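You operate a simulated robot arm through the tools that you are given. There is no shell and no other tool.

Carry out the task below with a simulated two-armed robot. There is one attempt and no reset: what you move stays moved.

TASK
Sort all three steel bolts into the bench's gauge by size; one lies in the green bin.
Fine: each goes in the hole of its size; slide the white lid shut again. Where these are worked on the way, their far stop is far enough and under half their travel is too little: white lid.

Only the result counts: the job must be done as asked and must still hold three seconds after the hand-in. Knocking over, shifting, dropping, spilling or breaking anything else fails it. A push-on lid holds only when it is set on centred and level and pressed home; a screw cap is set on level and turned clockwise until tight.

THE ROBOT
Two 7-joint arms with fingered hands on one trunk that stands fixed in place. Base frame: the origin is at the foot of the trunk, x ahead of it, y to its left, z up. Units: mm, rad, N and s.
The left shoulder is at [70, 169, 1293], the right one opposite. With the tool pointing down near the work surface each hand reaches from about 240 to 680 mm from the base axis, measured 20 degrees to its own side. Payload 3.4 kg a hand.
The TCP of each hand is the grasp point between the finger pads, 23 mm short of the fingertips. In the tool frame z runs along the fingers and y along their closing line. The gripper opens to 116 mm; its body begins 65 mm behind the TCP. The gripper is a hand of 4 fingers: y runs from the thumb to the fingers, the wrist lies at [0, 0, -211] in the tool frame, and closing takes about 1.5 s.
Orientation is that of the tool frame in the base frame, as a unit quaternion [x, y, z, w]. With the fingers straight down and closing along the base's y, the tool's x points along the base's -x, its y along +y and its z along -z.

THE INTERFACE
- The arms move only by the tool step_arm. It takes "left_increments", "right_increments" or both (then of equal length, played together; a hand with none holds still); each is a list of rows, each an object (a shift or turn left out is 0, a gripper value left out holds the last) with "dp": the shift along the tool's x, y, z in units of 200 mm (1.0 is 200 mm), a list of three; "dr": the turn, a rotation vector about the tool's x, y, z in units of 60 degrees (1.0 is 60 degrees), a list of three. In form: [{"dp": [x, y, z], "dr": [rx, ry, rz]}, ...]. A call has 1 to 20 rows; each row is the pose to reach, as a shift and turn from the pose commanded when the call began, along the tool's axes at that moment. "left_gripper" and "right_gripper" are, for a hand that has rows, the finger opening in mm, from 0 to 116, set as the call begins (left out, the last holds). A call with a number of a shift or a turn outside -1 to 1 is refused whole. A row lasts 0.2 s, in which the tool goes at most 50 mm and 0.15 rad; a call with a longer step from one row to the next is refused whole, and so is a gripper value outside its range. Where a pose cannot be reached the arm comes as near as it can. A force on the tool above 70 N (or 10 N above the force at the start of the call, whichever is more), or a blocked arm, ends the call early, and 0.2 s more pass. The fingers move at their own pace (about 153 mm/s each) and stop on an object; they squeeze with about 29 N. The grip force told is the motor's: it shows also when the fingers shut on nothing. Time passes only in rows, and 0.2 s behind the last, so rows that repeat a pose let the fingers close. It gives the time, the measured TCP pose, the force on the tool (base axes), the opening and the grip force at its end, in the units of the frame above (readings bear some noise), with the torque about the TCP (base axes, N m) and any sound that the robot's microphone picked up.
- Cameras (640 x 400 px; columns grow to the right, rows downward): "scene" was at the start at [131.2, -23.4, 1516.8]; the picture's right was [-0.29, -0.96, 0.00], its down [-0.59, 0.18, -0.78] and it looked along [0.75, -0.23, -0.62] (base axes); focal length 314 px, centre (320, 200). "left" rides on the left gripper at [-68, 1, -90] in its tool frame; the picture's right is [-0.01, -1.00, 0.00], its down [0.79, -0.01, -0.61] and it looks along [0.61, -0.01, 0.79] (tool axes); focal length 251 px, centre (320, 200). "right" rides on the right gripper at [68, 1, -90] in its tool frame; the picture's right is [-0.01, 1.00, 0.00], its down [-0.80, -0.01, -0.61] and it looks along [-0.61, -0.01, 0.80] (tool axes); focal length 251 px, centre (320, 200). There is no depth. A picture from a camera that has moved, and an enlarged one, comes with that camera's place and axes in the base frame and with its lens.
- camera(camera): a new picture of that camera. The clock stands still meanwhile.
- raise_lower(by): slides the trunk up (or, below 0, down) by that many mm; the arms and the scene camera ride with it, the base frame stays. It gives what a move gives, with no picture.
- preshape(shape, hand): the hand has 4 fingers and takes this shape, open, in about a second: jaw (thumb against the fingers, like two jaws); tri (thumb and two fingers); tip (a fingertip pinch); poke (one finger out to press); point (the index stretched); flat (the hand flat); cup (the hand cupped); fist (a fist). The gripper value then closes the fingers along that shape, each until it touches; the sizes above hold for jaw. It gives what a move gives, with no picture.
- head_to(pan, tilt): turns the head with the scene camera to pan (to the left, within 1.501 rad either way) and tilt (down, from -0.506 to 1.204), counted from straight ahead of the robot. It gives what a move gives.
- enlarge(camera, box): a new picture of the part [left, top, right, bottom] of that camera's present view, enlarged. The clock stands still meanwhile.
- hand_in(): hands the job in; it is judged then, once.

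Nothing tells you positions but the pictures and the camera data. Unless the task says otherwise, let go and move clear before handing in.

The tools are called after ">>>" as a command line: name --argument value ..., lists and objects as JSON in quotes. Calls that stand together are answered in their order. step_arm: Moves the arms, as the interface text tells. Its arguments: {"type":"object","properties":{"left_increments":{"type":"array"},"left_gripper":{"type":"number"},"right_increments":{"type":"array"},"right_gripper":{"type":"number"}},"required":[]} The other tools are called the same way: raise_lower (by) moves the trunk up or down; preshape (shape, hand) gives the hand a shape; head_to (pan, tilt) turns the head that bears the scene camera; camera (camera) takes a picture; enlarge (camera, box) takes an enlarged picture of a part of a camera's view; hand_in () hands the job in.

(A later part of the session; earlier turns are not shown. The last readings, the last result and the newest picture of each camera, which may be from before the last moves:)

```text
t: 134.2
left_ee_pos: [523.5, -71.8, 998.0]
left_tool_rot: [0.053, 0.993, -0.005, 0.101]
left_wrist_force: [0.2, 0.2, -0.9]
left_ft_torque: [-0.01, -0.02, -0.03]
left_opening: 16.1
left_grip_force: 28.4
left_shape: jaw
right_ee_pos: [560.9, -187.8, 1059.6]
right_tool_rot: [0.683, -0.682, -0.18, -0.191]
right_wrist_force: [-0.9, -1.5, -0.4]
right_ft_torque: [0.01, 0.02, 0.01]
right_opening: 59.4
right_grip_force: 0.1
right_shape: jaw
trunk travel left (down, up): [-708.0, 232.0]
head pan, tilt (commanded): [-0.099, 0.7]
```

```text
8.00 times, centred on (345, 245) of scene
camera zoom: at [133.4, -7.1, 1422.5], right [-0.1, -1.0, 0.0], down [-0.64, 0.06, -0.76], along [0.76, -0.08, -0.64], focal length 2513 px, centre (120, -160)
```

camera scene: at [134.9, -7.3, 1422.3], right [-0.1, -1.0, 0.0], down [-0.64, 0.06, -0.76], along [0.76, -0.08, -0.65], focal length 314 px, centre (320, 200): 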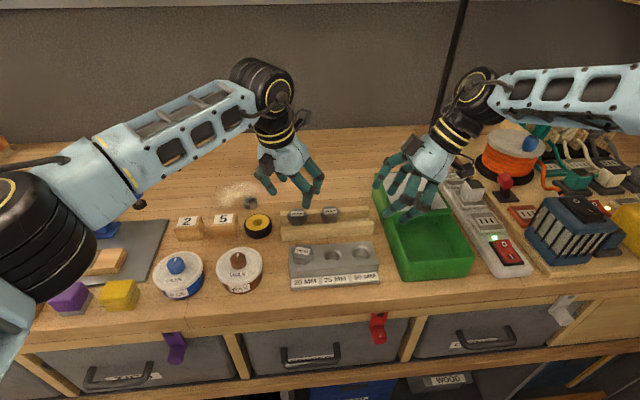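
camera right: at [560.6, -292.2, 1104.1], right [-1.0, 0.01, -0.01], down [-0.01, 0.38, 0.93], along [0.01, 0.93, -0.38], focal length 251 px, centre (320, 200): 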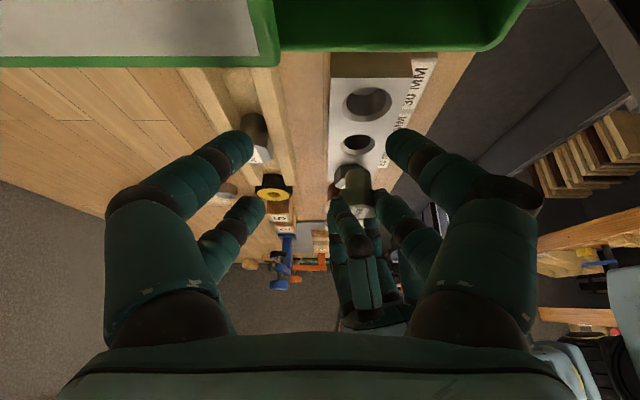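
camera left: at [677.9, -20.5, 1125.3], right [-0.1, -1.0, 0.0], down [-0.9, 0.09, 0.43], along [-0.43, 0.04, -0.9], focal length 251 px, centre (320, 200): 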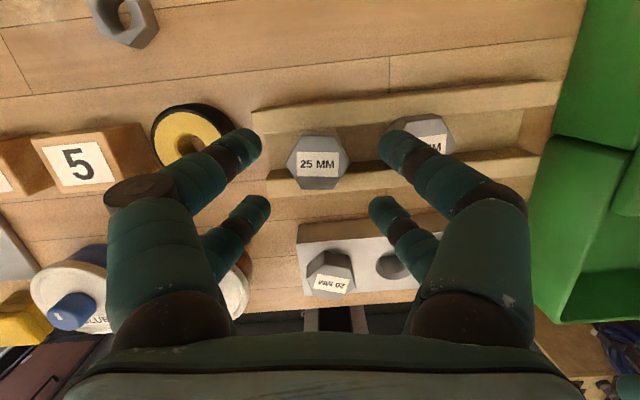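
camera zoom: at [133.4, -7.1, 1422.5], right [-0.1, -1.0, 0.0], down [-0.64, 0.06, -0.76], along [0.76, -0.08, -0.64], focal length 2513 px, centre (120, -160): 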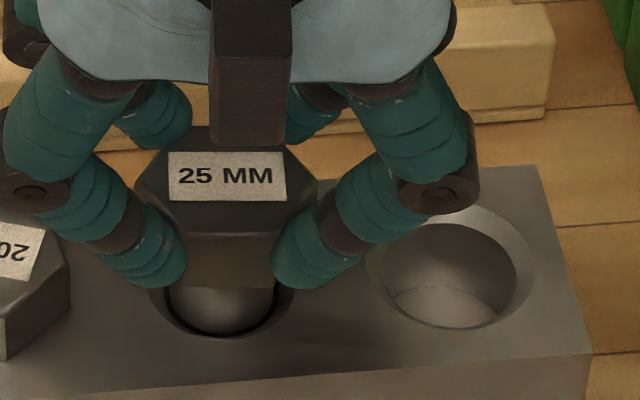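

Nearly concentric and entering. Lowering 10 mm more.

>>> step_arm --left_increments '[{"dp": [-0.002, -0.002, 0.01]}, {"dp": [0.002, -0.002, 0.03]}, {"dp": [0.006, -0.002, 0.05]}, {"dp": [0.006, -0.002, 0.05]}]' --left_gripper 15

>>> enlarge --camera "right" --box '[310, 110, 400, 210]'

```text
t: 135.2
left_ee_pos: [523.9, -71.5, 988.9]
left_tool_rot: [0.052, 0.993, -0.005, 0.101]
left_wrist_force: [0.2, -0.4, -0.8]
left_ft_torque: [-0.02, 0.03, 0.01]
left_opening: 16.4
left_grip_force: 28.8
left_shape: jaw
right_ee_pos: [561.4, -187.2, 1061.6]
right_tool_rot: [0.683, -0.682, -0.18, -0.192]
right_wrist_force: [-0.6, 0.3, -0.2]
right_ft_torque: [-0.01, -0.02, 0.01]
right_opening: 59.6
right_grip_force: 0.2
right_shape: jaw
trunk travel left (down, up): [-708.0, 232.0]
head pan, tilt (commanded): [-0.099, 0.7]
```

```text
4.00 times, centred on (355, 160) of right
camera zoom: at [560.3, -292.3, 1104.3], right [-1.0, 0.01, -0.01], down [-0.01, 0.38, 0.93], along [0.01, 0.93, -0.38], focal length 1006 px, centre (180, 360)
```

zoom: 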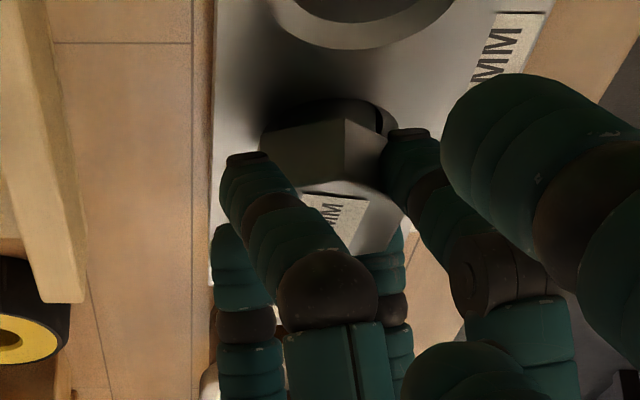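

Entering freely with no side force. Lowering the last 8 mm to seat it.

>>> step_arm --left_increments '[{"dp": [0.003, 0, 0.014]}, {"dp": [0.006, 0, 0.028]}, {"dp": [0.0085, 0, 0.042]}, {"dp": [0.0085, 0, 0.042]}]' --left_gripper 15

>>> enlarge --camera "scene" --box '[310, 210, 390, 280]'

```text
t: 136.2
left_ee_pos: [525.4, -72.1, 981.9]
left_tool_rot: [0.052, 0.994, -0.005, 0.101]
left_wrist_force: [0.1, 0.8, 5.5]
left_ft_torque: [-0.08, -0.13, 0.03]
left_opening: 16.1
left_grip_force: 29.4
left_shape: jaw
right_ee_pos: [560.0, -186.2, 1061.1]
right_tool_rot: [0.683, -0.681, -0.18, -0.191]
right_wrist_force: [0.0, 0.2, -0.2]
right_ft_torque: [0.02, 0.02, 0.03]
right_opening: 59.8
right_grip_force: 0.1
right_shape: jaw
trunk travel left (down, up): [-708.0, 232.0]
head pan, tilt (commanded): [-0.099, 0.7]
```

```text
5.71 times, centred on (350, 245) of scene
camera zoom: at [132.3, -6.6, 1422.7], right [-0.1, -1.0, 0.0], down [-0.64, 0.06, -0.77], along [0.76, -0.08, -0.64], focal length 1795 px, centre (149, -57)
```

zoom: 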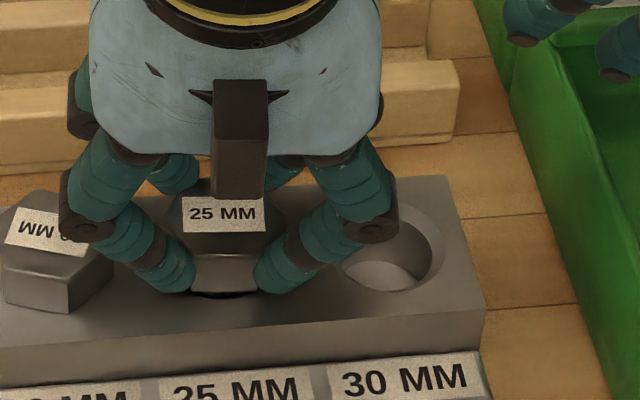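

Seated with about 5 N. I press 1 mm more, then open only to 34 mm so the fingers stay clear of the 20 mm bolt's head.

>>> step_arm --left_increments '[{"dp": [0.0015, 0, 0.0075]}, {"dp": [0.0015, 0, 0.0075]}]' --left_gripper 15

>>> step_arm --left_increments '[{"dp": [-0.001, 0, -0.005]}, {"dp": [-0.001, 0, -0.005]}, {"dp": [-0.001, 0, -0.005]}]' --left_gripper 34

>>> enlarge --camera "left" --box '[220, 90, 420, 250]'

>>> enlarge --camera "scene" --box '[310, 210, 390, 280]'

```text
t: 136.8
left_ee_pos: [525.3, -71.3, 980.7]
left_tool_rot: [0.052, 0.993, -0.005, 0.103]
left_wrist_force: [4.0, 1.9, 14.6]
left_ft_torque: [-0.01, -0.43, 0.05]
left_opening: 16.4
left_grip_force: 29.2
left_shape: jaw
right_ee_pos: [559.6, -185.6, 1061.3]
right_tool_rot: [0.683, -0.682, -0.18, -0.191]
right_wrist_force: [-0.4, -1.3, 0.3]
right_ft_torque: [0.01, -0.03, 0.01]
right_opening: 59.5
right_grip_force: 0.0
right_shape: jaw
trunk travel left (down, up): [-708.0, 232.0]
head pan, tilt (commanded): [-0.099, 0.7]
```

```text
t: 137.6
left_ee_pos: [524.7, -73.8, 980.7]
left_tool_rot: [0.052, 0.994, -0.005, 0.101]
left_wrist_force: [-0.5, 0.2, 1.6]
left_ft_torque: [0.01, 0.02, -0.01]
left_opening: 33.6
left_grip_force: 0.0
left_shape: jaw
right_ee_pos: [562.1, -186.8, 1060.9]
right_tool_rot: [0.683, -0.681, -0.179, -0.192]
right_wrist_force: [-0.1, 0.0, -0.8]
right_ft_torque: [-0.02, 0.0, 0.01]
right_opening: 60.0
right_grip_force: 0.0
right_shape: jaw
trunk travel left (down, up): [-708.0, 232.0]
head pan, tilt (commanded): [-0.099, 0.7]
```

```text
2.50 times, centred on (320, 170) of left
camera zoom: at [574.2, -78.2, 1082.1], right [-0.1, -1.0, 0.0], down [-0.9, 0.09, 0.43], along [-0.43, 0.04, -0.9], focal length 629 px, centre (320, 275)
```

zoom: 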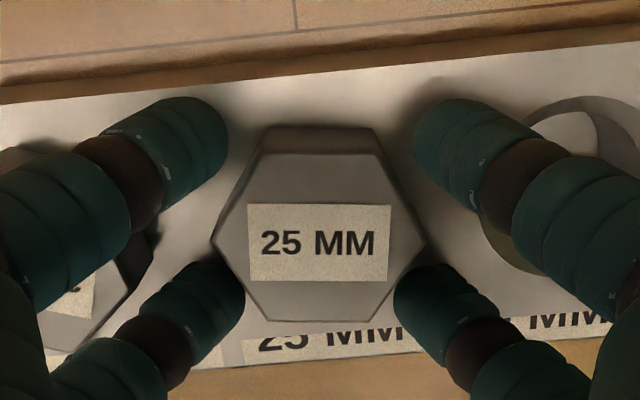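

```text
5.71 times, centred on (350, 245) of scene
camera zoom: at [132.9, -6.9, 1422.5], right [-0.1, -0.99, 0.0], down [-0.64, 0.06, -0.76], along [0.76, -0.08, -0.64], focal length 1795 px, centre (149, -57)
```

zoom: 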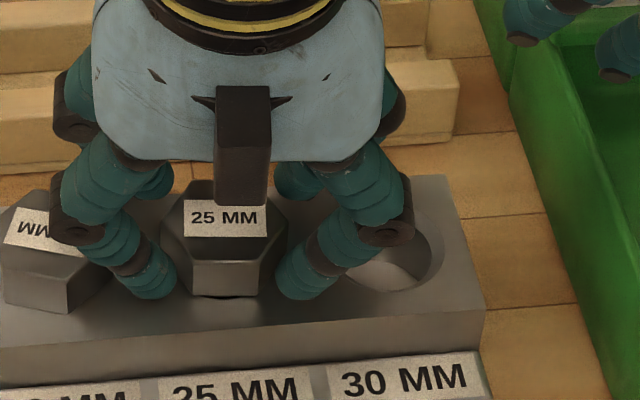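

Released; the 25 mm bolt sits in its hole. Lifting straight up.

>>> step_arm --left_increments '[{"dp": [-0.01, 0, -0.05]}, {"dp": [-0.025, 0, -0.125]}, {"dp": [-0.05, 0, -0.245]}, {"dp": [-0.0755, 0, -0.368]}]' --left_gripper 34

>>> enlarge --camera "scene" --box '[270, 190, 390, 290]'

>>> enlarge --camera "right" --box '[300, 110, 400, 210]'

```text
t: 138.6
left_ee_pos: [524.0, -70.8, 1054.5]
left_tool_rot: [0.053, 0.994, -0.005, 0.1]
left_wrist_force: [0.1, 0.3, 0.0]
left_ft_torque: [0.02, -0.01, 0.0]
left_opening: 33.6
left_grip_force: 0.0
left_shape: jaw
right_ee_pos: [561.1, -187.5, 1060.4]
right_tool_rot: [0.683, -0.682, -0.179, -0.191]
right_wrist_force: [0.5, -0.2, -0.5]
right_ft_torque: [0.03, -0.04, 0.0]
right_opening: 59.8
right_grip_force: 0.1
right_shape: jaw
trunk travel left (down, up): [-708.0, 232.0]
head pan, tilt (commanded): [-0.099, 0.7]
```

```text
4.00 times, centred on (330, 240) of scene
camera zoom: at [132.8, -7.2, 1422.5], right [-0.1, -1.0, 0.0], down [-0.64, 0.06, -0.77], along [0.76, -0.08, -0.64], focal length 1256 px, centre (280, 40)
```

zoom: 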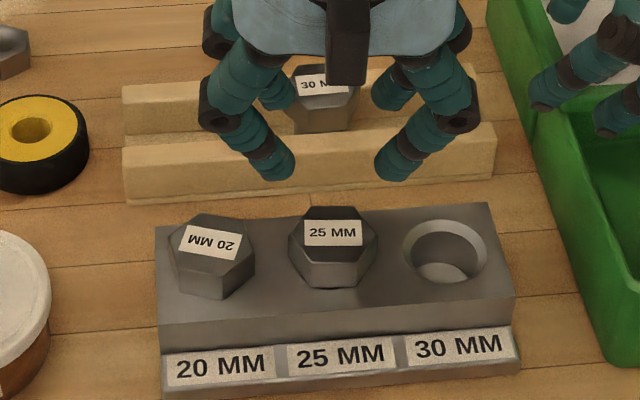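

```text
4.00 times, centred on (350, 160) of right
camera zoom: at [559.9, -292.4, 1104.5], right [-1.0, 0.01, -0.01], down [-0.01, 0.38, 0.93], along [0.01, 0.93, -0.38], focal length 1006 px, centre (200, 360)
```

zoom: 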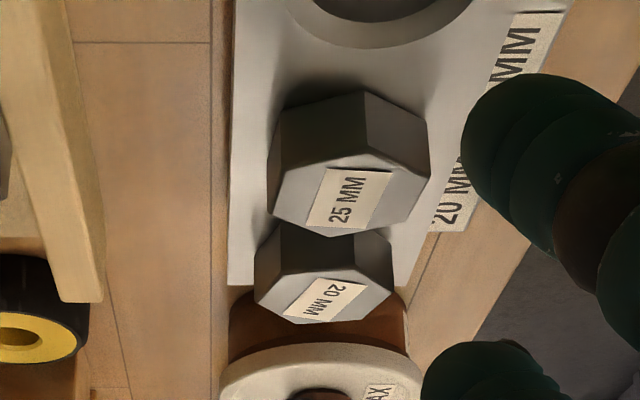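

25 mm is done. For the 30 mm bolt at (633, -82), which is too far for a good grip, I'll use a steeper tilt to hold it only with the near fingers and slide it along its channel toward +y. First I move above it.

>>> step_arm --left_increments '[{"dp": [-0.1, 0.001, 0.02], "dr": [0, -0.04, 0]}, {"dp": [-0.2, 0.002, 0.05], "dr": [0, -0.08, 0]}, {"dp": [-0.3, 0.003, 0.1], "dr": [0, -0.12, 0]}, {"dp": [-0.4, 0.004, 0.15], "dr": [0, -0.16, 0]}, {"dp": [-0.502, 0.0055, 0.205], "dr": [0, -0.19, 0]}]' --left_gripper 50

>>> camera --camera "left"

>>> camera --camera "scene"

```text
t: 139.8
left_ee_pos: [632.4, -82.0, 1036.0]
left_tool_rot: [0.051, 0.978, -0.009, 0.2]
left_wrist_force: [0.4, -0.1, 0.3]
left_ft_torque: [0.03, 0.03, 0.02]
left_opening: 49.6
left_grip_force: 0.0
left_shape: jaw
right_ee_pos: [561.6, -187.9, 1059.9]
right_tool_rot: [0.683, -0.682, -0.18, -0.192]
right_wrist_force: [0.4, -0.3, 0.2]
right_ft_torque: [-0.03, -0.01, 0.02]
right_opening: 59.7
right_grip_force: 0.0
right_shape: jaw
trunk travel left (down, up): [-708.0, 232.0]
head pan, tilt (commanded): [-0.099, 0.7]
```

```text
taken
camera left: at [660.9, -85.0, 1145.1], right [-0.1, -1.0, 0.0], down [-0.96, 0.09, 0.25], along [-0.25, 0.02, -0.97], focal length 251 px, centre (320, 200)
```

left: 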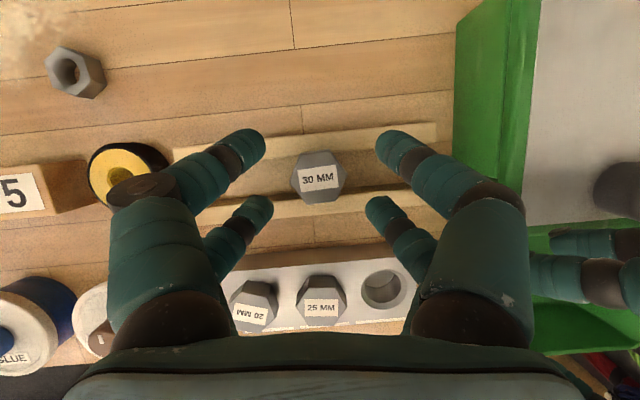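

```text
taken
camera scene: at [133.5, -8.1, 1422.5], right [-0.1, -1.0, 0.0], down [-0.64, 0.06, -0.76], along [0.76, -0.08, -0.64], focal length 314 px, centre (320, 200)
```

scene: 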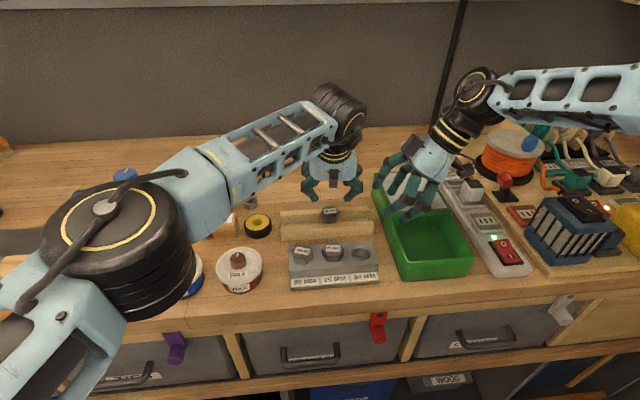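

The left hand reaches over the 30 mm bolt at 23 degrees tilt. Lowering so the near fingers straddle its head.

>>> step_arm --left_increments '[{"dp": [0.04, 0.0036, 0.07]}, {"dp": [0.08, 0.0036, 0.15]}, {"dp": [0.121, 0.0036, 0.2305]}, {"dp": [0.121, 0.0036, 0.2305]}]' --left_gripper 50

>>> camera --camera "left"

>>> enlarge --camera "scene" --box '[280, 170, 390, 250]'

```text
t: 140.8
left_ee_pos: [626.1, -82.7, 982.9]
left_tool_rot: [0.051, 0.978, -0.01, 0.2]
left_wrist_force: [0.0, 0.4, 5.8]
left_ft_torque: [-0.19, 0.08, 0.01]
left_opening: 49.5
left_grip_force: 0.1
left_shape: jaw
right_ee_pos: [560.1, -187.4, 1060.6]
right_tool_rot: [0.683, -0.682, -0.18, -0.191]
right_wrist_force: [0.7, -0.4, 0.6]
right_ft_torque: [-0.01, -0.01, -0.01]
right_opening: 59.5
right_grip_force: 0.0
right_shape: jaw
trunk travel left (down, up): [-708.0, 232.0]
head pan, tilt (commanded): [-0.099, 0.7]
```

```text
taken
camera left: at [655.0, -85.7, 1092.3], right [-0.1, -1.0, 0.0], down [-0.96, 0.09, 0.25], along [-0.25, 0.02, -0.97], focal length 251 px, centre (320, 200)
```

left: 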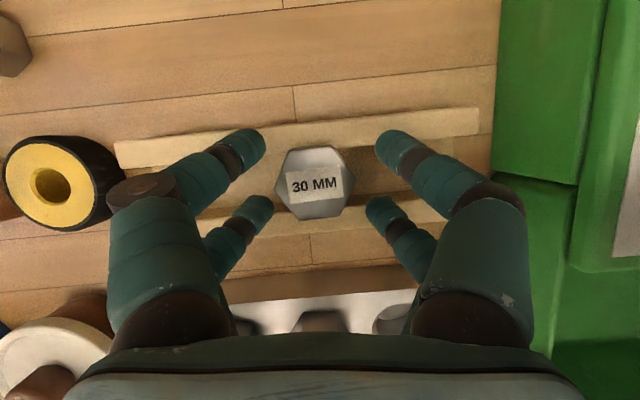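

```text
5.00 times, centred on (335, 210) of scene
camera zoom: at [132.5, -6.8, 1422.7], right [-0.1, -1.0, 0.0], down [-0.64, 0.06, -0.77], along [0.76, -0.08, -0.64], focal length 1570 px, centre (245, 150)
```

zoom: 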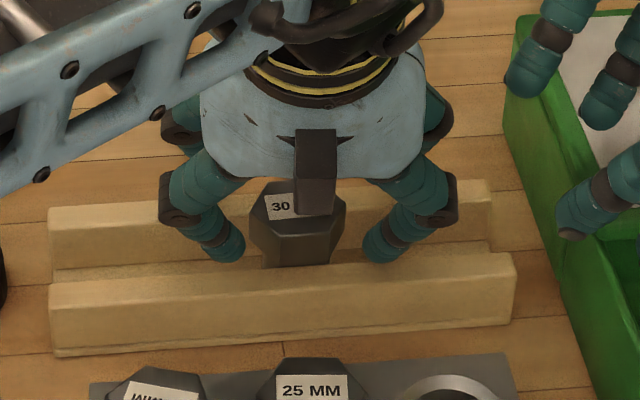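

Light contact with the rail. Rise 1.5 mm and close gently (target 24) around the head.

>>> step_arm --left_increments '[{"dp": [-0.003, 0, -0.007]}, {"dp": [-0.003, 0, -0.007]}]' --left_gripper 50

>>> step_arm --left_increments '[{"dp": [0, 0, 0]}, {"dp": [0, 0, 0]}, {"dp": [0, 0, 0]}, {"dp": [0, 0, 0]}, {"dp": [0, 0, 0]}]' --left_gripper 24

>>> camera --camera "left"

```text
t: 141.4
left_ee_pos: [627.6, -82.7, 985.7]
left_tool_rot: [0.052, 0.979, -0.012, 0.199]
left_wrist_force: [0.3, -0.2, -0.4]
left_ft_torque: [0.01, 0.02, 0.01]
left_opening: 49.5
left_grip_force: 0.0
left_shape: jaw
right_ee_pos: [560.8, -187.5, 1060.2]
right_tool_rot: [0.683, -0.682, -0.179, -0.192]
right_wrist_force: [-0.6, -0.4, -0.2]
right_ft_torque: [0.03, 0.04, 0.02]
right_opening: 59.7
right_grip_force: 0.0
right_shape: jaw
trunk travel left (down, up): [-708.0, 232.0]
head pan, tilt (commanded): [-0.099, 0.7]
```

```text
t: 142.6
left_ee_pos: [627.0, -81.6, 984.8]
left_tool_rot: [0.051, 0.979, -0.01, 0.199]
left_wrist_force: [0.2, 1.2, -0.5]
left_ft_torque: [0.04, -0.01, 0.01]
left_opening: 24.7
left_grip_force: 0.0
left_shape: jaw
right_ee_pos: [561.6, -187.1, 1061.1]
right_tool_rot: [0.682, -0.682, -0.179, -0.191]
right_wrist_force: [0.2, 0.4, 0.0]
right_ft_torque: [0.0, 0.0, -0.02]
right_opening: 59.4
right_grip_force: 0.0
right_shape: jaw
trunk travel left (down, up): [-708.0, 232.0]
head pan, tilt (commanded): [-0.099, 0.7]
```

```text
taken
camera left: at [655.7, -84.8, 1094.5], right [-0.1, -1.0, 0.0], down [-0.96, 0.09, 0.25], along [-0.25, 0.02, -0.97], focal length 251 px, centre (320, 200)
```

left: 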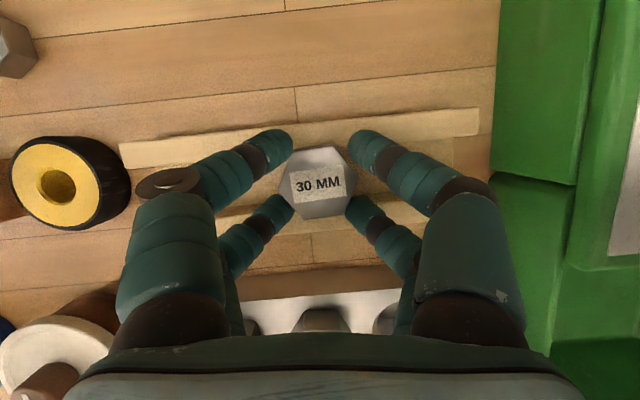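

>>> step_arm --left_increments '[{"dp": [0, 0, 0]}, {"dp": [0, 0, 0]}, {"dp": [0, 0, 0]}, {"dp": [0, 0, 0]}]' --left_gripper 17

>>> enlarge --camera "left" --box '[220, 90, 420, 250]'

```text
t: 143.6
left_ee_pos: [627.3, -81.7, 985.0]
left_tool_rot: [0.051, 0.979, -0.011, 0.199]
left_wrist_force: [-0.2, 0.3, 1.1]
left_ft_torque: [0.01, 0.04, 0.04]
left_opening: 18.6
left_grip_force: 0.1
left_shape: jaw
right_ee_pos: [560.8, -186.9, 1060.7]
right_tool_rot: [0.683, -0.681, -0.18, -0.192]
right_wrist_force: [0.2, -0.9, -0.3]
right_ft_torque: [0.0, -0.02, -0.03]
right_opening: 59.6
right_grip_force: 0.0
right_shape: jaw
trunk travel left (down, up): [-708.0, 232.0]
head pan, tilt (commanded): [-0.099, 0.7]
```

```text
2.50 times, centred on (320, 170) of left
camera zoom: at [655.4, -84.8, 1094.6], right [-0.1, -1.0, 0.0], down [-0.96, 0.09, 0.25], along [-0.25, 0.02, -0.97], focal length 629 px, centre (320, 275)
```

zoom: 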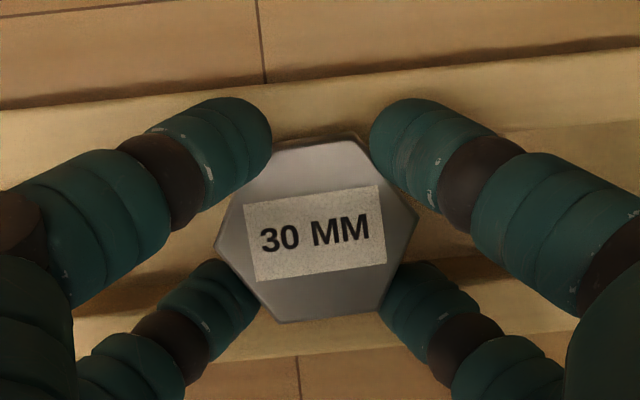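

Caged closely. Now sliding the bolt along the channel by about 70 mm toward +y, slowly.

>>> step_arm --left_increments '[{"dp": [0.003, 0.03, -0.001]}, {"dp": [0.006, 0.06, -0.0022]}, {"dp": [0.0096, 0.1, -0.0038]}, {"dp": [0.0135, 0.14, -0.0053]}, {"dp": [0.0174, 0.18, -0.0068]}, {"dp": [0.0174, 0.18, -0.0068]}]' --left_gripper 17

>>> camera --camera "left"

>>> enlarge --camera "scene" --box '[260, 170, 390, 260]'

```text
t: 145.0
left_ee_pos: [623.8, -46.5, 988.0]
left_tool_rot: [0.05, 0.979, -0.01, 0.199]
left_wrist_force: [-6.5, -2.0, 2.3]
left_ft_torque: [-0.1, 0.18, -0.11]
left_opening: 18.7
left_grip_force: 0.0
left_shape: jaw
right_ee_pos: [560.2, -188.7, 1060.1]
right_tool_rot: [0.683, -0.681, -0.18, -0.193]
right_wrist_force: [0.4, -0.5, -0.4]
right_ft_torque: [0.01, 0.0, 0.0]
right_opening: 59.7
right_grip_force: 0.1
right_shape: jaw
trunk travel left (down, up): [-708.0, 232.0]
head pan, tilt (commanded): [-0.099, 0.7]
```

```text
taken
camera left: at [653.8, -49.4, 1097.5], right [-0.1, -1.0, 0.0], down [-0.96, 0.09, 0.25], along [-0.25, 0.02, -0.97], focal length 251 px, centre (320, 200)
```

left: 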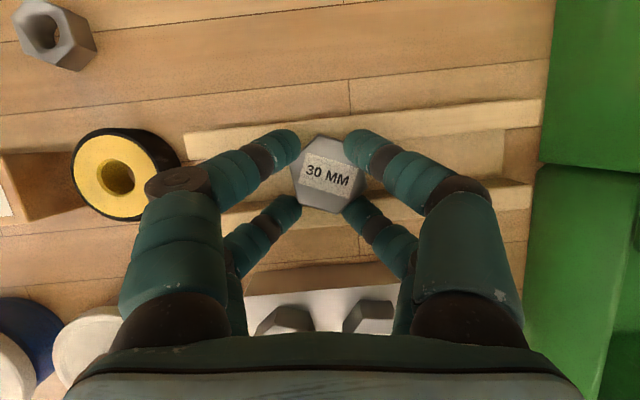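

```text
4.44 times, centred on (325, 215) of scene
camera zoom: at [130.8, -8.1, 1422.8], right [-0.1, -0.99, 0.0], down [-0.64, 0.06, -0.77], along [0.76, -0.08, -0.64], focal length 1396 px, centre (298, 133)
```

zoom: 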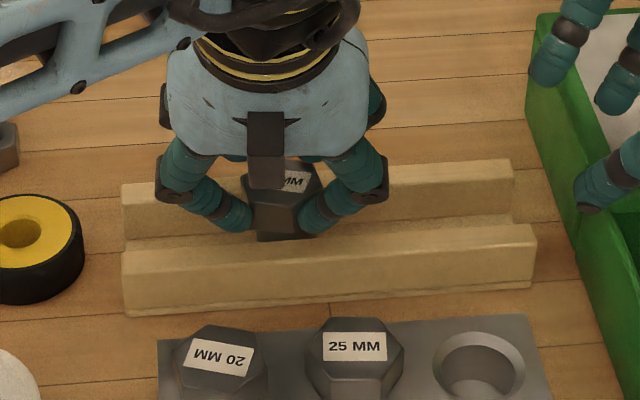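

The bolt slides along nicely and the rack hasn't moved. Continuing about 35 mm more.

>>> step_arm --left_increments '[{"dp": [0.003, 0.03, -0.001]}, {"dp": [0.006, 0.06, -0.0022]}, {"dp": [0.0096, 0.1, -0.0038]}, {"dp": [0.0135, 0.14, -0.0053]}, {"dp": [0.0174, 0.185, -0.0068]}, {"dp": [0.0174, 0.185, -0.0068]}]' --left_gripper 17

>>> camera --camera "left"

>>> enlarge --camera "scene" --box '[260, 170, 390, 260]'

```text
t: 146.4
left_ee_pos: [624.5, -9.9, 986.5]
left_tool_rot: [0.052, 0.978, -0.01, 0.2]
left_wrist_force: [-9.9, -4.6, 2.8]
left_ft_torque: [-0.14, 0.31, -0.17]
left_opening: 18.9
left_grip_force: 0.1
left_shape: jaw
right_ee_pos: [558.2, -188.1, 1061.2]
right_tool_rot: [0.683, -0.681, -0.18, -0.192]
right_wrist_force: [0.9, -1.1, -0.2]
right_ft_torque: [-0.02, -0.05, 0.0]
right_opening: 59.3
right_grip_force: 0.0
right_shape: jaw
trunk travel left (down, up): [-708.0, 232.0]
head pan, tilt (commanded): [-0.099, 0.7]
```

```text
taken
camera left: at [653.2, -12.3, 1096.7], right [-0.1, -1.0, 0.0], down [-0.96, 0.09, 0.25], along [-0.24, 0.02, -0.97], focal length 251 px, centre (320, 200)
```

left: 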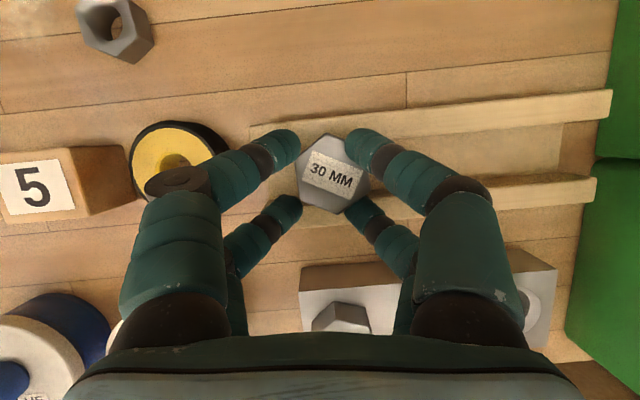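

```text
4.44 times, centred on (325, 215) of scene
camera zoom: at [130.1, -8.6, 1422.8], right [-0.1, -0.99, 0.0], down [-0.64, 0.07, -0.77], along [0.76, -0.08, -0.64], focal length 1396 px, centre (298, 133)
```

zoom: 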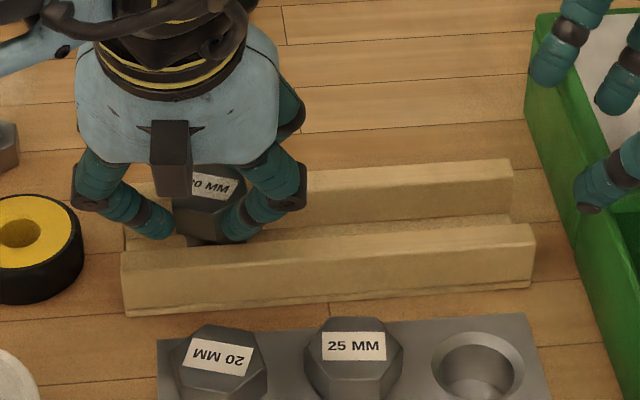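

The bolt is now at about y -18. A further 12 mm, then I open and rise.

>>> step_arm --left_increments '[{"dp": [0.003, 0.03, -0.001]}, {"dp": [0.006, 0.065, -0.0022]}, {"dp": [0.006, 0.065, -0.0022]}]' --left_gripper 17

>>> step_arm --left_increments '[{"dp": [0, -0.01, 0]}, {"dp": [0, -0.01, 0]}, {"dp": [0, -0.01, 0]}]' --left_gripper 52

>>> enlarge --camera "left" --box '[220, 90, 420, 250]'

```text
t: 147.2
left_ee_pos: [624.7, 4.2, 987.8]
left_tool_rot: [0.051, 0.978, -0.011, 0.199]
left_wrist_force: [-10.8, -4.5, -2.5]
left_ft_torque: [-0.09, 0.32, -0.18]
left_opening: 13.0
left_grip_force: 29.6
left_shape: jaw
right_ee_pos: [559.1, -188.3, 1062.1]
right_tool_rot: [0.683, -0.681, -0.179, -0.193]
right_wrist_force: [-1.4, -0.1, -0.8]
right_ft_torque: [0.02, 0.01, -0.04]
right_opening: 59.4
right_grip_force: 0.0
right_shape: jaw
trunk travel left (down, up): [-708.0, 232.0]
head pan, tilt (commanded): [-0.099, 0.7]
```

```text
t: 148.0
left_ee_pos: [628.1, 4.5, 986.1]
left_tool_rot: [0.052, 0.978, -0.01, 0.2]
left_wrist_force: [0.1, 0.0, -0.6]
left_ft_torque: [-0.02, 0.0, 0.01]
left_opening: 51.2
left_grip_force: 0.0
left_shape: jaw
right_ee_pos: [560.7, -187.6, 1061.6]
right_tool_rot: [0.684, -0.681, -0.18, -0.191]
right_wrist_force: [-0.6, 0.0, 1.0]
right_ft_torque: [0.02, 0.0, 0.06]
right_opening: 59.7
right_grip_force: 0.0
right_shape: jaw
trunk travel left (down, up): [-708.0, 232.0]
head pan, tilt (commanded): [-0.099, 0.7]
```

```text
2.50 times, centred on (320, 170) of left
camera zoom: at [656.0, 0.4, 1095.3], right [-0.1, -1.0, 0.0], down [-0.96, 0.09, 0.25], along [-0.25, 0.02, -0.97], focal length 629 px, centre (320, 275)
```

zoom: 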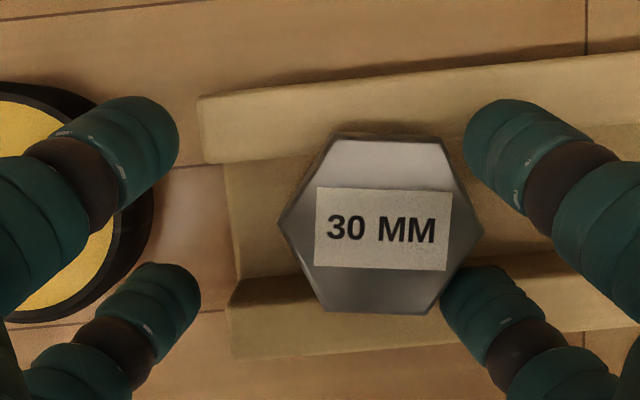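

The bolt stands upright at about (632, -10) with corners along the closing axis. I rise and reduce the tilt back to about 11.6 degrees.

>>> step_arm --left_increments '[{"dp": [-0.025, -0.01, -0.06]}, {"dp": [-0.055, -0.02, -0.13]}, {"dp": [-0.088, -0.03, -0.2066]}]' --left_gripper 52

>>> step_arm --left_increments '[{"dp": [0, -0.02, 0], "dr": [0, 0.06, 0]}, {"dp": [0, -0.035, 0], "dr": [0, 0.12, 0]}, {"dp": [0, -0.045, 0], "dr": [0, 0.195, 0]}, {"dp": [0, -0.045, 0], "dr": [0, 0.195, 0]}]' --left_gripper 52

>>> camera --camera "left"

```text
t: 148.8
left_ee_pos: [627.8, -2.9, 1030.9]
left_tool_rot: [0.052, 0.978, -0.01, 0.2]
left_wrist_force: [0.5, -0.1, 0.4]
left_ft_torque: [0.01, -0.03, 0.0]
left_opening: 51.5
left_grip_force: 0.1
left_shape: jaw
right_ee_pos: [560.6, -187.4, 1060.3]
right_tool_rot: [0.683, -0.682, -0.179, -0.191]
right_wrist_force: [-0.5, -0.6, -0.2]
right_ft_torque: [-0.03, 0.02, -0.02]
right_opening: 59.4
right_grip_force: 0.1
right_shape: jaw
trunk travel left (down, up): [-708.0, 232.0]
head pan, tilt (commanded): [-0.099, 0.7]
```

```text
t: 149.8
left_ee_pos: [627.4, -12.1, 1028.9]
left_tool_rot: [0.052, 0.994, -0.005, 0.099]
left_wrist_force: [0.6, -0.1, 0.1]
left_ft_torque: [0.01, 0.03, 0.01]
left_opening: 51.6
left_grip_force: 0.1
left_shape: jaw
right_ee_pos: [561.7, -186.0, 1060.4]
right_tool_rot: [0.683, -0.682, -0.179, -0.191]
right_wrist_force: [-0.6, -0.7, -0.3]
right_ft_torque: [0.02, -0.04, -0.01]
right_opening: 59.7
right_grip_force: 0.0
right_shape: jaw
trunk travel left (down, up): [-708.0, 232.0]
head pan, tilt (commanded): [-0.099, 0.7]
```

```text
taken
camera left: at [677.4, -17.2, 1131.1], right [-0.1, -1.0, 0.0], down [-0.89, 0.09, 0.44], along [-0.44, 0.04, -0.9], focal length 251 px, centre (320, 200)
```

left: 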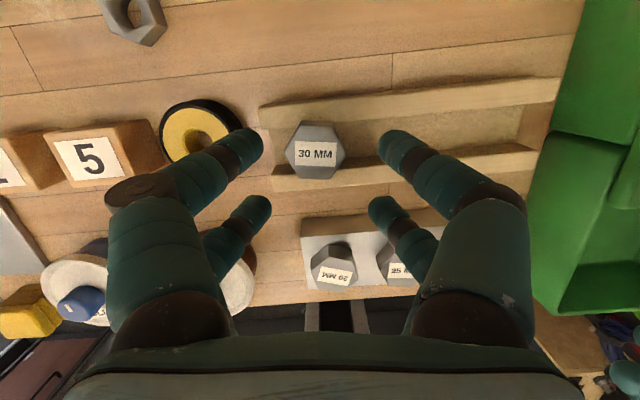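

>>> step_arm --left_increments '[{"dp": [0.005, 0.018, 0.06]}, {"dp": [0.02, 0.018, 0.14]}, {"dp": [0.0325, 0.018, 0.218]}, {"dp": [0.0325, 0.018, 0.218]}]' --left_gripper 52

>>> enlarge --camera "left" --box '[220, 90, 420, 250]'

```text
t: 150.8
left_ee_pos: [629.2, -7.8, 985.4]
left_tool_rot: [0.052, 0.994, -0.006, 0.098]
left_wrist_force: [0.1, 0.3, 0.0]
left_ft_torque: [0.02, 0.02, 0.03]
left_opening: 51.8
left_grip_force: 0.0
left_shape: jaw
right_ee_pos: [561.8, -187.2, 1061.1]
right_tool_rot: [0.683, -0.682, -0.18, -0.192]
right_wrist_force: [0.8, -0.2, -1.3]
right_ft_torque: [0.0, 0.0, 0.01]
right_opening: 59.5
right_grip_force: 0.1
right_shape: jaw
trunk travel left (down, up): [-708.0, 232.0]
head pan, tilt (commanded): [-0.099, 0.7]
```

```text
2.50 times, centred on (320, 170) of left
camera zoom: at [679.0, -13.8, 1086.5], right [-0.1, -1.0, 0.0], down [-0.89, 0.09, 0.44], along [-0.44, 0.04, -0.9], focal length 629 px, centre (320, 275)
```

zoom: 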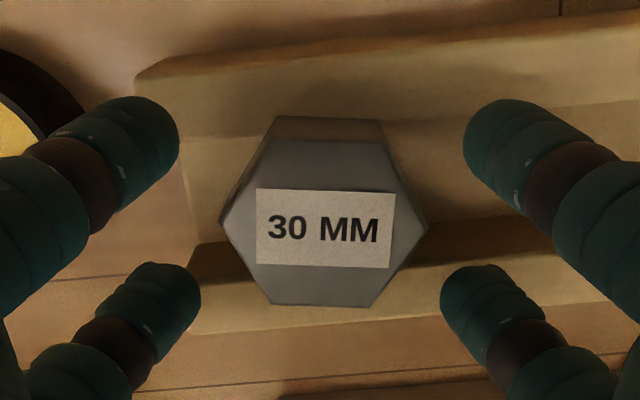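

>>> step_arm --left_increments '[{"dp": [0.003, 0, 0.0125]}, {"dp": [0.006, 0, 0.027]}, {"dp": [0.0075, 0, 0.037]}, {"dp": [0.0075, 0, 0.037]}]' --left_gripper 52

```text
t: 151.8
left_ee_pos: [626.9, -8.0, 979.9]
left_tool_rot: [0.053, 0.994, -0.006, 0.099]
left_wrist_force: [2.9, -0.5, 10.0]
left_ft_torque: [-0.41, 0.17, 0.09]
left_opening: 51.6
left_grip_force: 0.0
left_shape: jaw
right_ee_pos: [561.3, -186.3, 1060.1]
right_tool_rot: [0.684, -0.681, -0.179, -0.191]
right_wrist_force: [0.2, -0.4, 0.2]
right_ft_torque: [-0.01, 0.02, 0.02]
right_opening: 59.8
right_grip_force: 0.1
right_shape: jaw
trunk travel left (down, up): [-708.0, 232.0]
head pan, tilt (commanded): [-0.099, 0.7]
```

Contact on the rail at 10 N. Ease up about 1 mm and close with target 15.

>>> step_arm --left_increments '[{"dp": [-0.001, 0, -0.006]}, {"dp": [-0.001, 0, -0.006]}]' --left_gripper 52

>>> step_arm --left_increments '[{"dp": [0, 0, 0]}, {"dp": [0, 0, 0]}, {"dp": [0, 0, 0]}, {"dp": [0, 0, 0]}, {"dp": [0, 0, 0]}, {"dp": [0, 0, 0]}]' --left_gripper 16

>>> enlarge --camera "left" --box '[220, 90, 420, 250]'

```text
t: 152.4
left_ee_pos: [627.5, -8.5, 980.0]
left_tool_rot: [0.052, 0.994, -0.005, 0.099]
left_wrist_force: [3.3, -0.7, 7.8]
left_ft_torque: [-0.3, 0.14, 0.11]
left_opening: 51.6
left_grip_force: 0.1
left_shape: jaw
right_ee_pos: [560.8, -187.0, 1060.1]
right_tool_rot: [0.684, -0.681, -0.179, -0.191]
right_wrist_force: [0.2, 0.3, 0.1]
right_ft_torque: [0.0, 0.0, 0.0]
right_opening: 59.8
right_grip_force: 0.0
right_shape: jaw
trunk travel left (down, up): [-708.0, 232.0]
head pan, tilt (commanded): [-0.099, 0.7]
```

```text
t: 153.8
left_ee_pos: [627.0, -2.2, 980.9]
left_tool_rot: [0.052, 0.994, -0.008, 0.1]
left_wrist_force: [-0.1, 29.3, 9.4]
left_ft_torque: [1.02, -0.1, -0.24]
left_opening: 17.9
left_grip_force: 29.0
left_shape: jaw
right_ee_pos: [559.5, -181.2, 1062.8]
right_tool_rot: [0.684, -0.682, -0.177, -0.19]
right_wrist_force: [-0.2, -0.1, -0.5]
right_ft_torque: [0.02, -0.02, -0.02]
right_opening: 59.5
right_grip_force: 0.1
right_shape: jaw
trunk travel left (down, up): [-708.0, 232.0]
head pan, tilt (commanded): [-0.099, 0.7]
```

```text
2.50 times, centred on (320, 170) of left
camera zoom: at [677.3, -7.1, 1081.5], right [-0.09, -1.0, 0.01], down [-0.9, 0.09, 0.44], along [-0.44, 0.04, -0.9], focal length 629 px, centre (320, 275)
```

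zoom: 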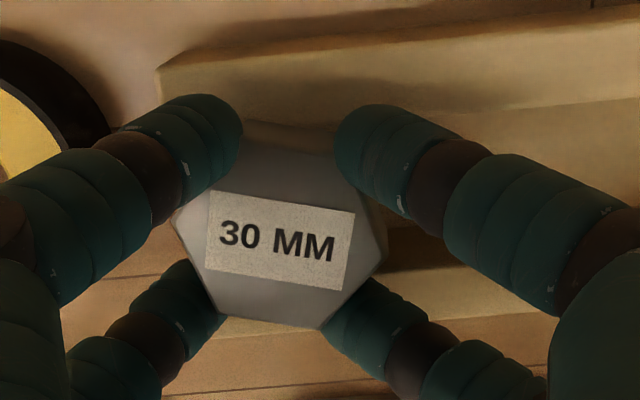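

The closing pulled the hand 6 mm sideways with a 29 N side load. I'll check the rack, then relax the load by moving the commanded pose +6 mm in y before lifting.

>>> enlarge --camera "scene" --box '[260, 170, 390, 260]'

>>> step_arm --left_increments '[{"dp": [0, 0.012, 0]}, {"dp": [0, 0.024, 0]}, {"dp": [0, 0.03, 0]}, {"dp": [0, 0.03, 0]}]' --left_gripper 16

>>> enlarge --camera "left" --box '[220, 90, 420, 250]'

>>> enlarge --camera "scene" --box '[260, 170, 390, 260]'

```text
4.44 times, centred on (325, 215) of scene
camera zoom: at [131.5, 1.3, 1422.8], right [-0.1, -1.0, 0.01], down [-0.64, 0.06, -0.77], along [0.76, -0.08, -0.64], focal length 1396 px, centre (298, 133)
```

zoom: 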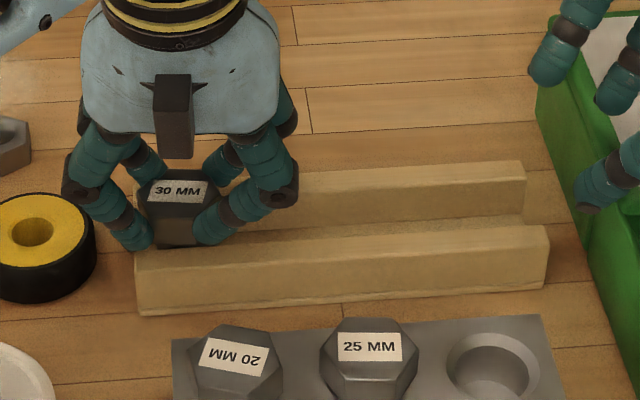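

```text
t: 154.8
left_ee_pos: [626.8, -0.4, 979.6]
left_tool_rot: [0.053, 0.994, -0.007, 0.099]
left_wrist_force: [-3.3, 13.6, 1.1]
left_ft_torque: [0.38, -0.06, -0.16]
left_opening: 17.4
left_grip_force: 29.2
left_shape: jaw
right_ee_pos: [559.8, -185.0, 1062.1]
right_tool_rot: [0.683, -0.682, -0.179, -0.19]
right_wrist_force: [0.0, 0.4, 0.5]
right_ft_torque: [0.03, -0.02, 0.0]
right_opening: 59.7
right_grip_force: 0.1
right_shape: jaw
trunk travel left (down, up): [-708.0, 232.0]
head pan, tilt (commanded): [-0.099, 0.7]
```

```text
2.50 times, centred on (320, 170) of left
camera zoom: at [677.8, -5.5, 1081.7], right [-0.1, -1.0, 0.01], down [-0.89, 0.09, 0.44], along [-0.44, 0.04, -0.9], focal length 629 px, centre (320, 275)
```

zoom: 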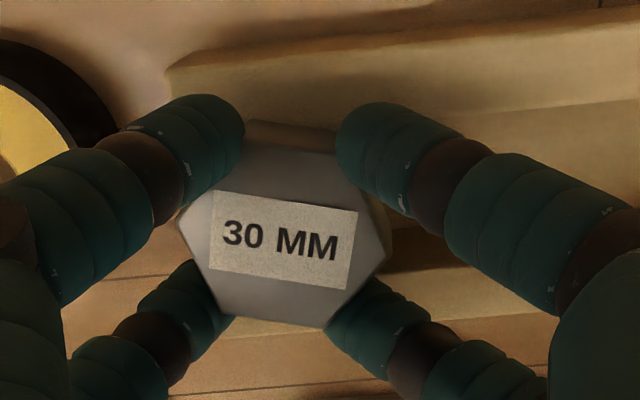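

```text
4.44 times, centred on (325, 215) of scene
camera zoom: at [131.9, -3.2, 1422.6], right [-0.1, -0.99, 0.0], down [-0.64, 0.06, -0.77], along [0.76, -0.08, -0.64], focal length 1396 px, centre (298, 133)
```

zoom: 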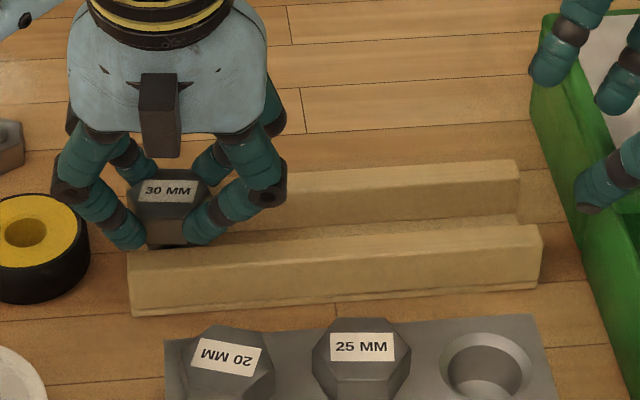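

The rack hasn't moved relative to the gauge. The side load has halved; I shift another 4 mm to bring it to zero.

>>> step_arm --left_increments '[{"dp": [0, 0.01, 0]}, {"dp": [0, 0.022, 0]}, {"dp": [0, 0.022, 0]}]' --left_gripper 16

>>> enlarge --camera "left" --box '[220, 90, 420, 250]'

```text
t: 155.6
left_ee_pos: [628.2, 1.1, 981.6]
left_tool_rot: [0.051, 0.994, -0.006, 0.099]
left_wrist_force: [-2.9, 6.1, 1.6]
left_ft_torque: [0.19, 0.0, -0.07]
left_opening: 16.4
left_grip_force: 29.6
left_shape: jaw
right_ee_pos: [560.0, -186.5, 1060.4]
right_tool_rot: [0.683, -0.682, -0.179, -0.191]
right_wrist_force: [0.0, -0.9, 1.1]
right_ft_torque: [-0.02, -0.01, -0.01]
right_opening: 59.9
right_grip_force: 0.1
right_shape: jaw
trunk travel left (down, up): [-708.0, 232.0]
head pan, tilt (commanded): [-0.099, 0.7]
```

```text
2.50 times, centred on (320, 170) of left
camera zoom: at [678.9, -3.5, 1081.9], right [-0.1, -1.0, 0.0], down [-0.89, 0.09, 0.44], along [-0.44, 0.04, -0.9], focal length 629 px, centre (320, 275)
```

zoom: 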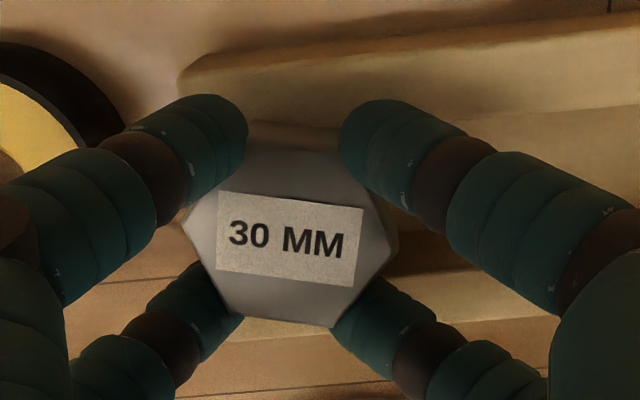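

The bolt was dragged to about y +7 and seems to lean. I'll open and let it settle, then look again.

>>> step_arm --left_increments '[{"dp": [0, 0, 0]}, {"dp": [0, 0, 0]}, {"dp": [0, 0, 0]}, {"dp": [0, 0, 0]}]' --left_gripper 52

>>> enlarge --camera "left" --box '[220, 90, 420, 250]'

>>> enlarge --camera "scene" --box '[260, 190, 350, 250]'

>>> enlarge --camera "right" --box '[220, 100, 360, 240]'

```text
t: 156.6
left_ee_pos: [628.5, 0.3, 980.1]
left_tool_rot: [0.052, 0.994, -0.005, 0.1]
left_wrist_force: [0.7, 0.4, 0.5]
left_ft_torque: [-0.03, -0.01, -0.03]
left_opening: 51.4
left_grip_force: 0.0
left_shape: jaw
right_ee_pos: [560.1, -186.4, 1060.2]
right_tool_rot: [0.683, -0.682, -0.18, -0.191]
right_wrist_force: [-0.1, -0.1, -0.4]
right_ft_torque: [0.01, -0.02, -0.04]
right_opening: 59.5
right_grip_force: 0.0
right_shape: jaw
trunk travel left (down, up): [-708.0, 232.0]
head pan, tilt (commanded): [-0.099, 0.7]
```

```text
2.50 times, centred on (320, 170) of left
camera zoom: at [679.9, -4.3, 1081.3], right [-0.1, -1.0, 0.0], down [-0.89, 0.09, 0.44], along [-0.44, 0.04, -0.9], focal length 629 px, centre (320, 275)
```

zoom: 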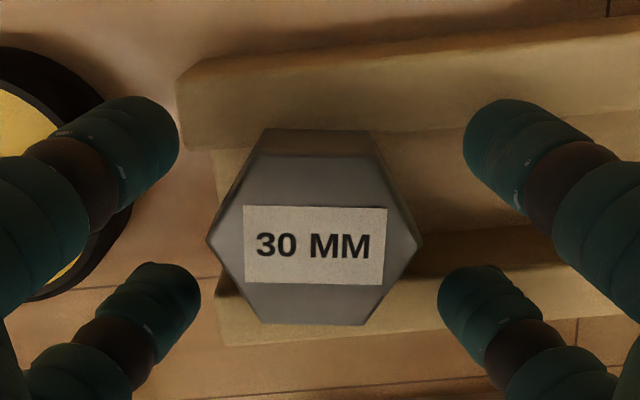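

```text
6.67 times, centred on (305, 220) of scene
camera zoom: at [133.2, -7.1, 1422.6], right [-0.1, -1.0, 0.0], down [-0.64, 0.06, -0.76], along [0.76, -0.08, -0.64], focal length 2094 px, centre (420, 67)
```

zoom: 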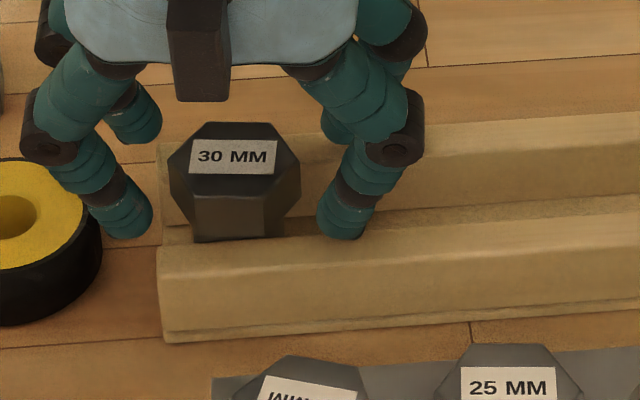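

```text
2.86 times, centred on (290, 170) of right
camera zoom: at [560.1, -292.3, 1104.4], right [-1.0, 0.01, -0.01], down [-0.01, 0.38, 0.93], along [0.01, 0.93, -0.38], focal length 718 px, centre (406, 286)
```

zoom: 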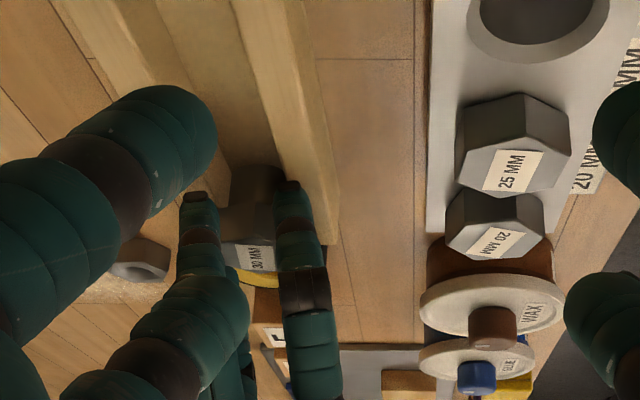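

The bolt is upright again at (632, +1), centred between the fingers, and there is no load now. Closing again.

>>> step_arm --left_increments '[{"dp": [0, 0, 0]}, {"dp": [0, 0, 0]}]' --left_gripper 26

>>> step_arm --left_increments '[{"dp": [0, 0, 0]}, {"dp": [0, 0, 0]}, {"dp": [0, 0, 0]}, {"dp": [0, 0, 0]}]' --left_gripper 16

>>> enlarge --camera "left" --box '[220, 90, 420, 250]'

```text
t: 157.2
left_ee_pos: [627.8, 0.6, 980.1]
left_tool_rot: [0.052, 0.994, -0.005, 0.099]
left_wrist_force: [1.2, -1.7, 5.9]
left_ft_torque: [-0.15, 0.08, -0.01]
left_opening: 26.8
left_grip_force: 0.1
left_shape: jaw
right_ee_pos: [559.4, -186.8, 1061.2]
right_tool_rot: [0.684, -0.681, -0.18, -0.191]
right_wrist_force: [-0.3, -0.6, -0.2]
right_ft_torque: [-0.02, -0.03, -0.01]
right_opening: 59.2
right_grip_force: 0.1
right_shape: jaw
trunk travel left (down, up): [-708.0, 232.0]
head pan, tilt (commanded): [-0.099, 0.7]
```

```text
t: 158.2
left_ee_pos: [629.0, 0.7, 979.5]
left_tool_rot: [0.052, 0.994, -0.005, 0.098]
left_wrist_force: [3.3, 0.6, 3.9]
left_ft_torque: [0.0, 0.03, -0.11]
left_opening: 17.3
left_grip_force: 29.0
left_shape: jaw
right_ee_pos: [561.7, -186.5, 1060.9]
right_tool_rot: [0.683, -0.682, -0.18, -0.192]
right_wrist_force: [-0.2, 0.6, -1.0]
right_ft_torque: [0.02, -0.01, -0.03]
right_opening: 59.6
right_grip_force: 0.0
right_shape: jaw
trunk travel left (down, up): [-708.0, 232.0]
head pan, tilt (commanded): [-0.099, 0.7]
```

```text
2.50 times, centred on (320, 170) of left
camera zoom: at [680.0, -3.8, 1081.2], right [-0.1, -1.0, 0.0], down [-0.89, 0.09, 0.44], along [-0.44, 0.04, -0.9], focal length 629 px, centre (320, 275)
```

zoom: 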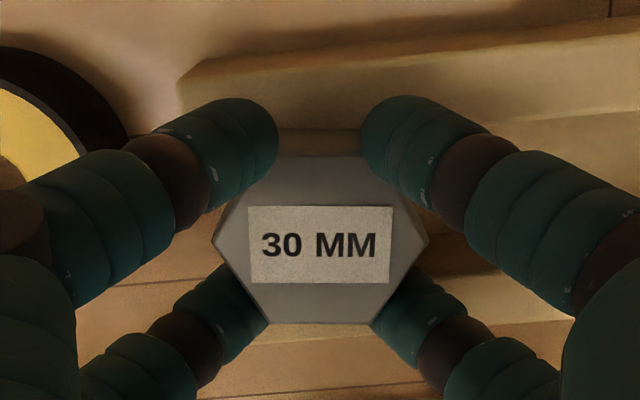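

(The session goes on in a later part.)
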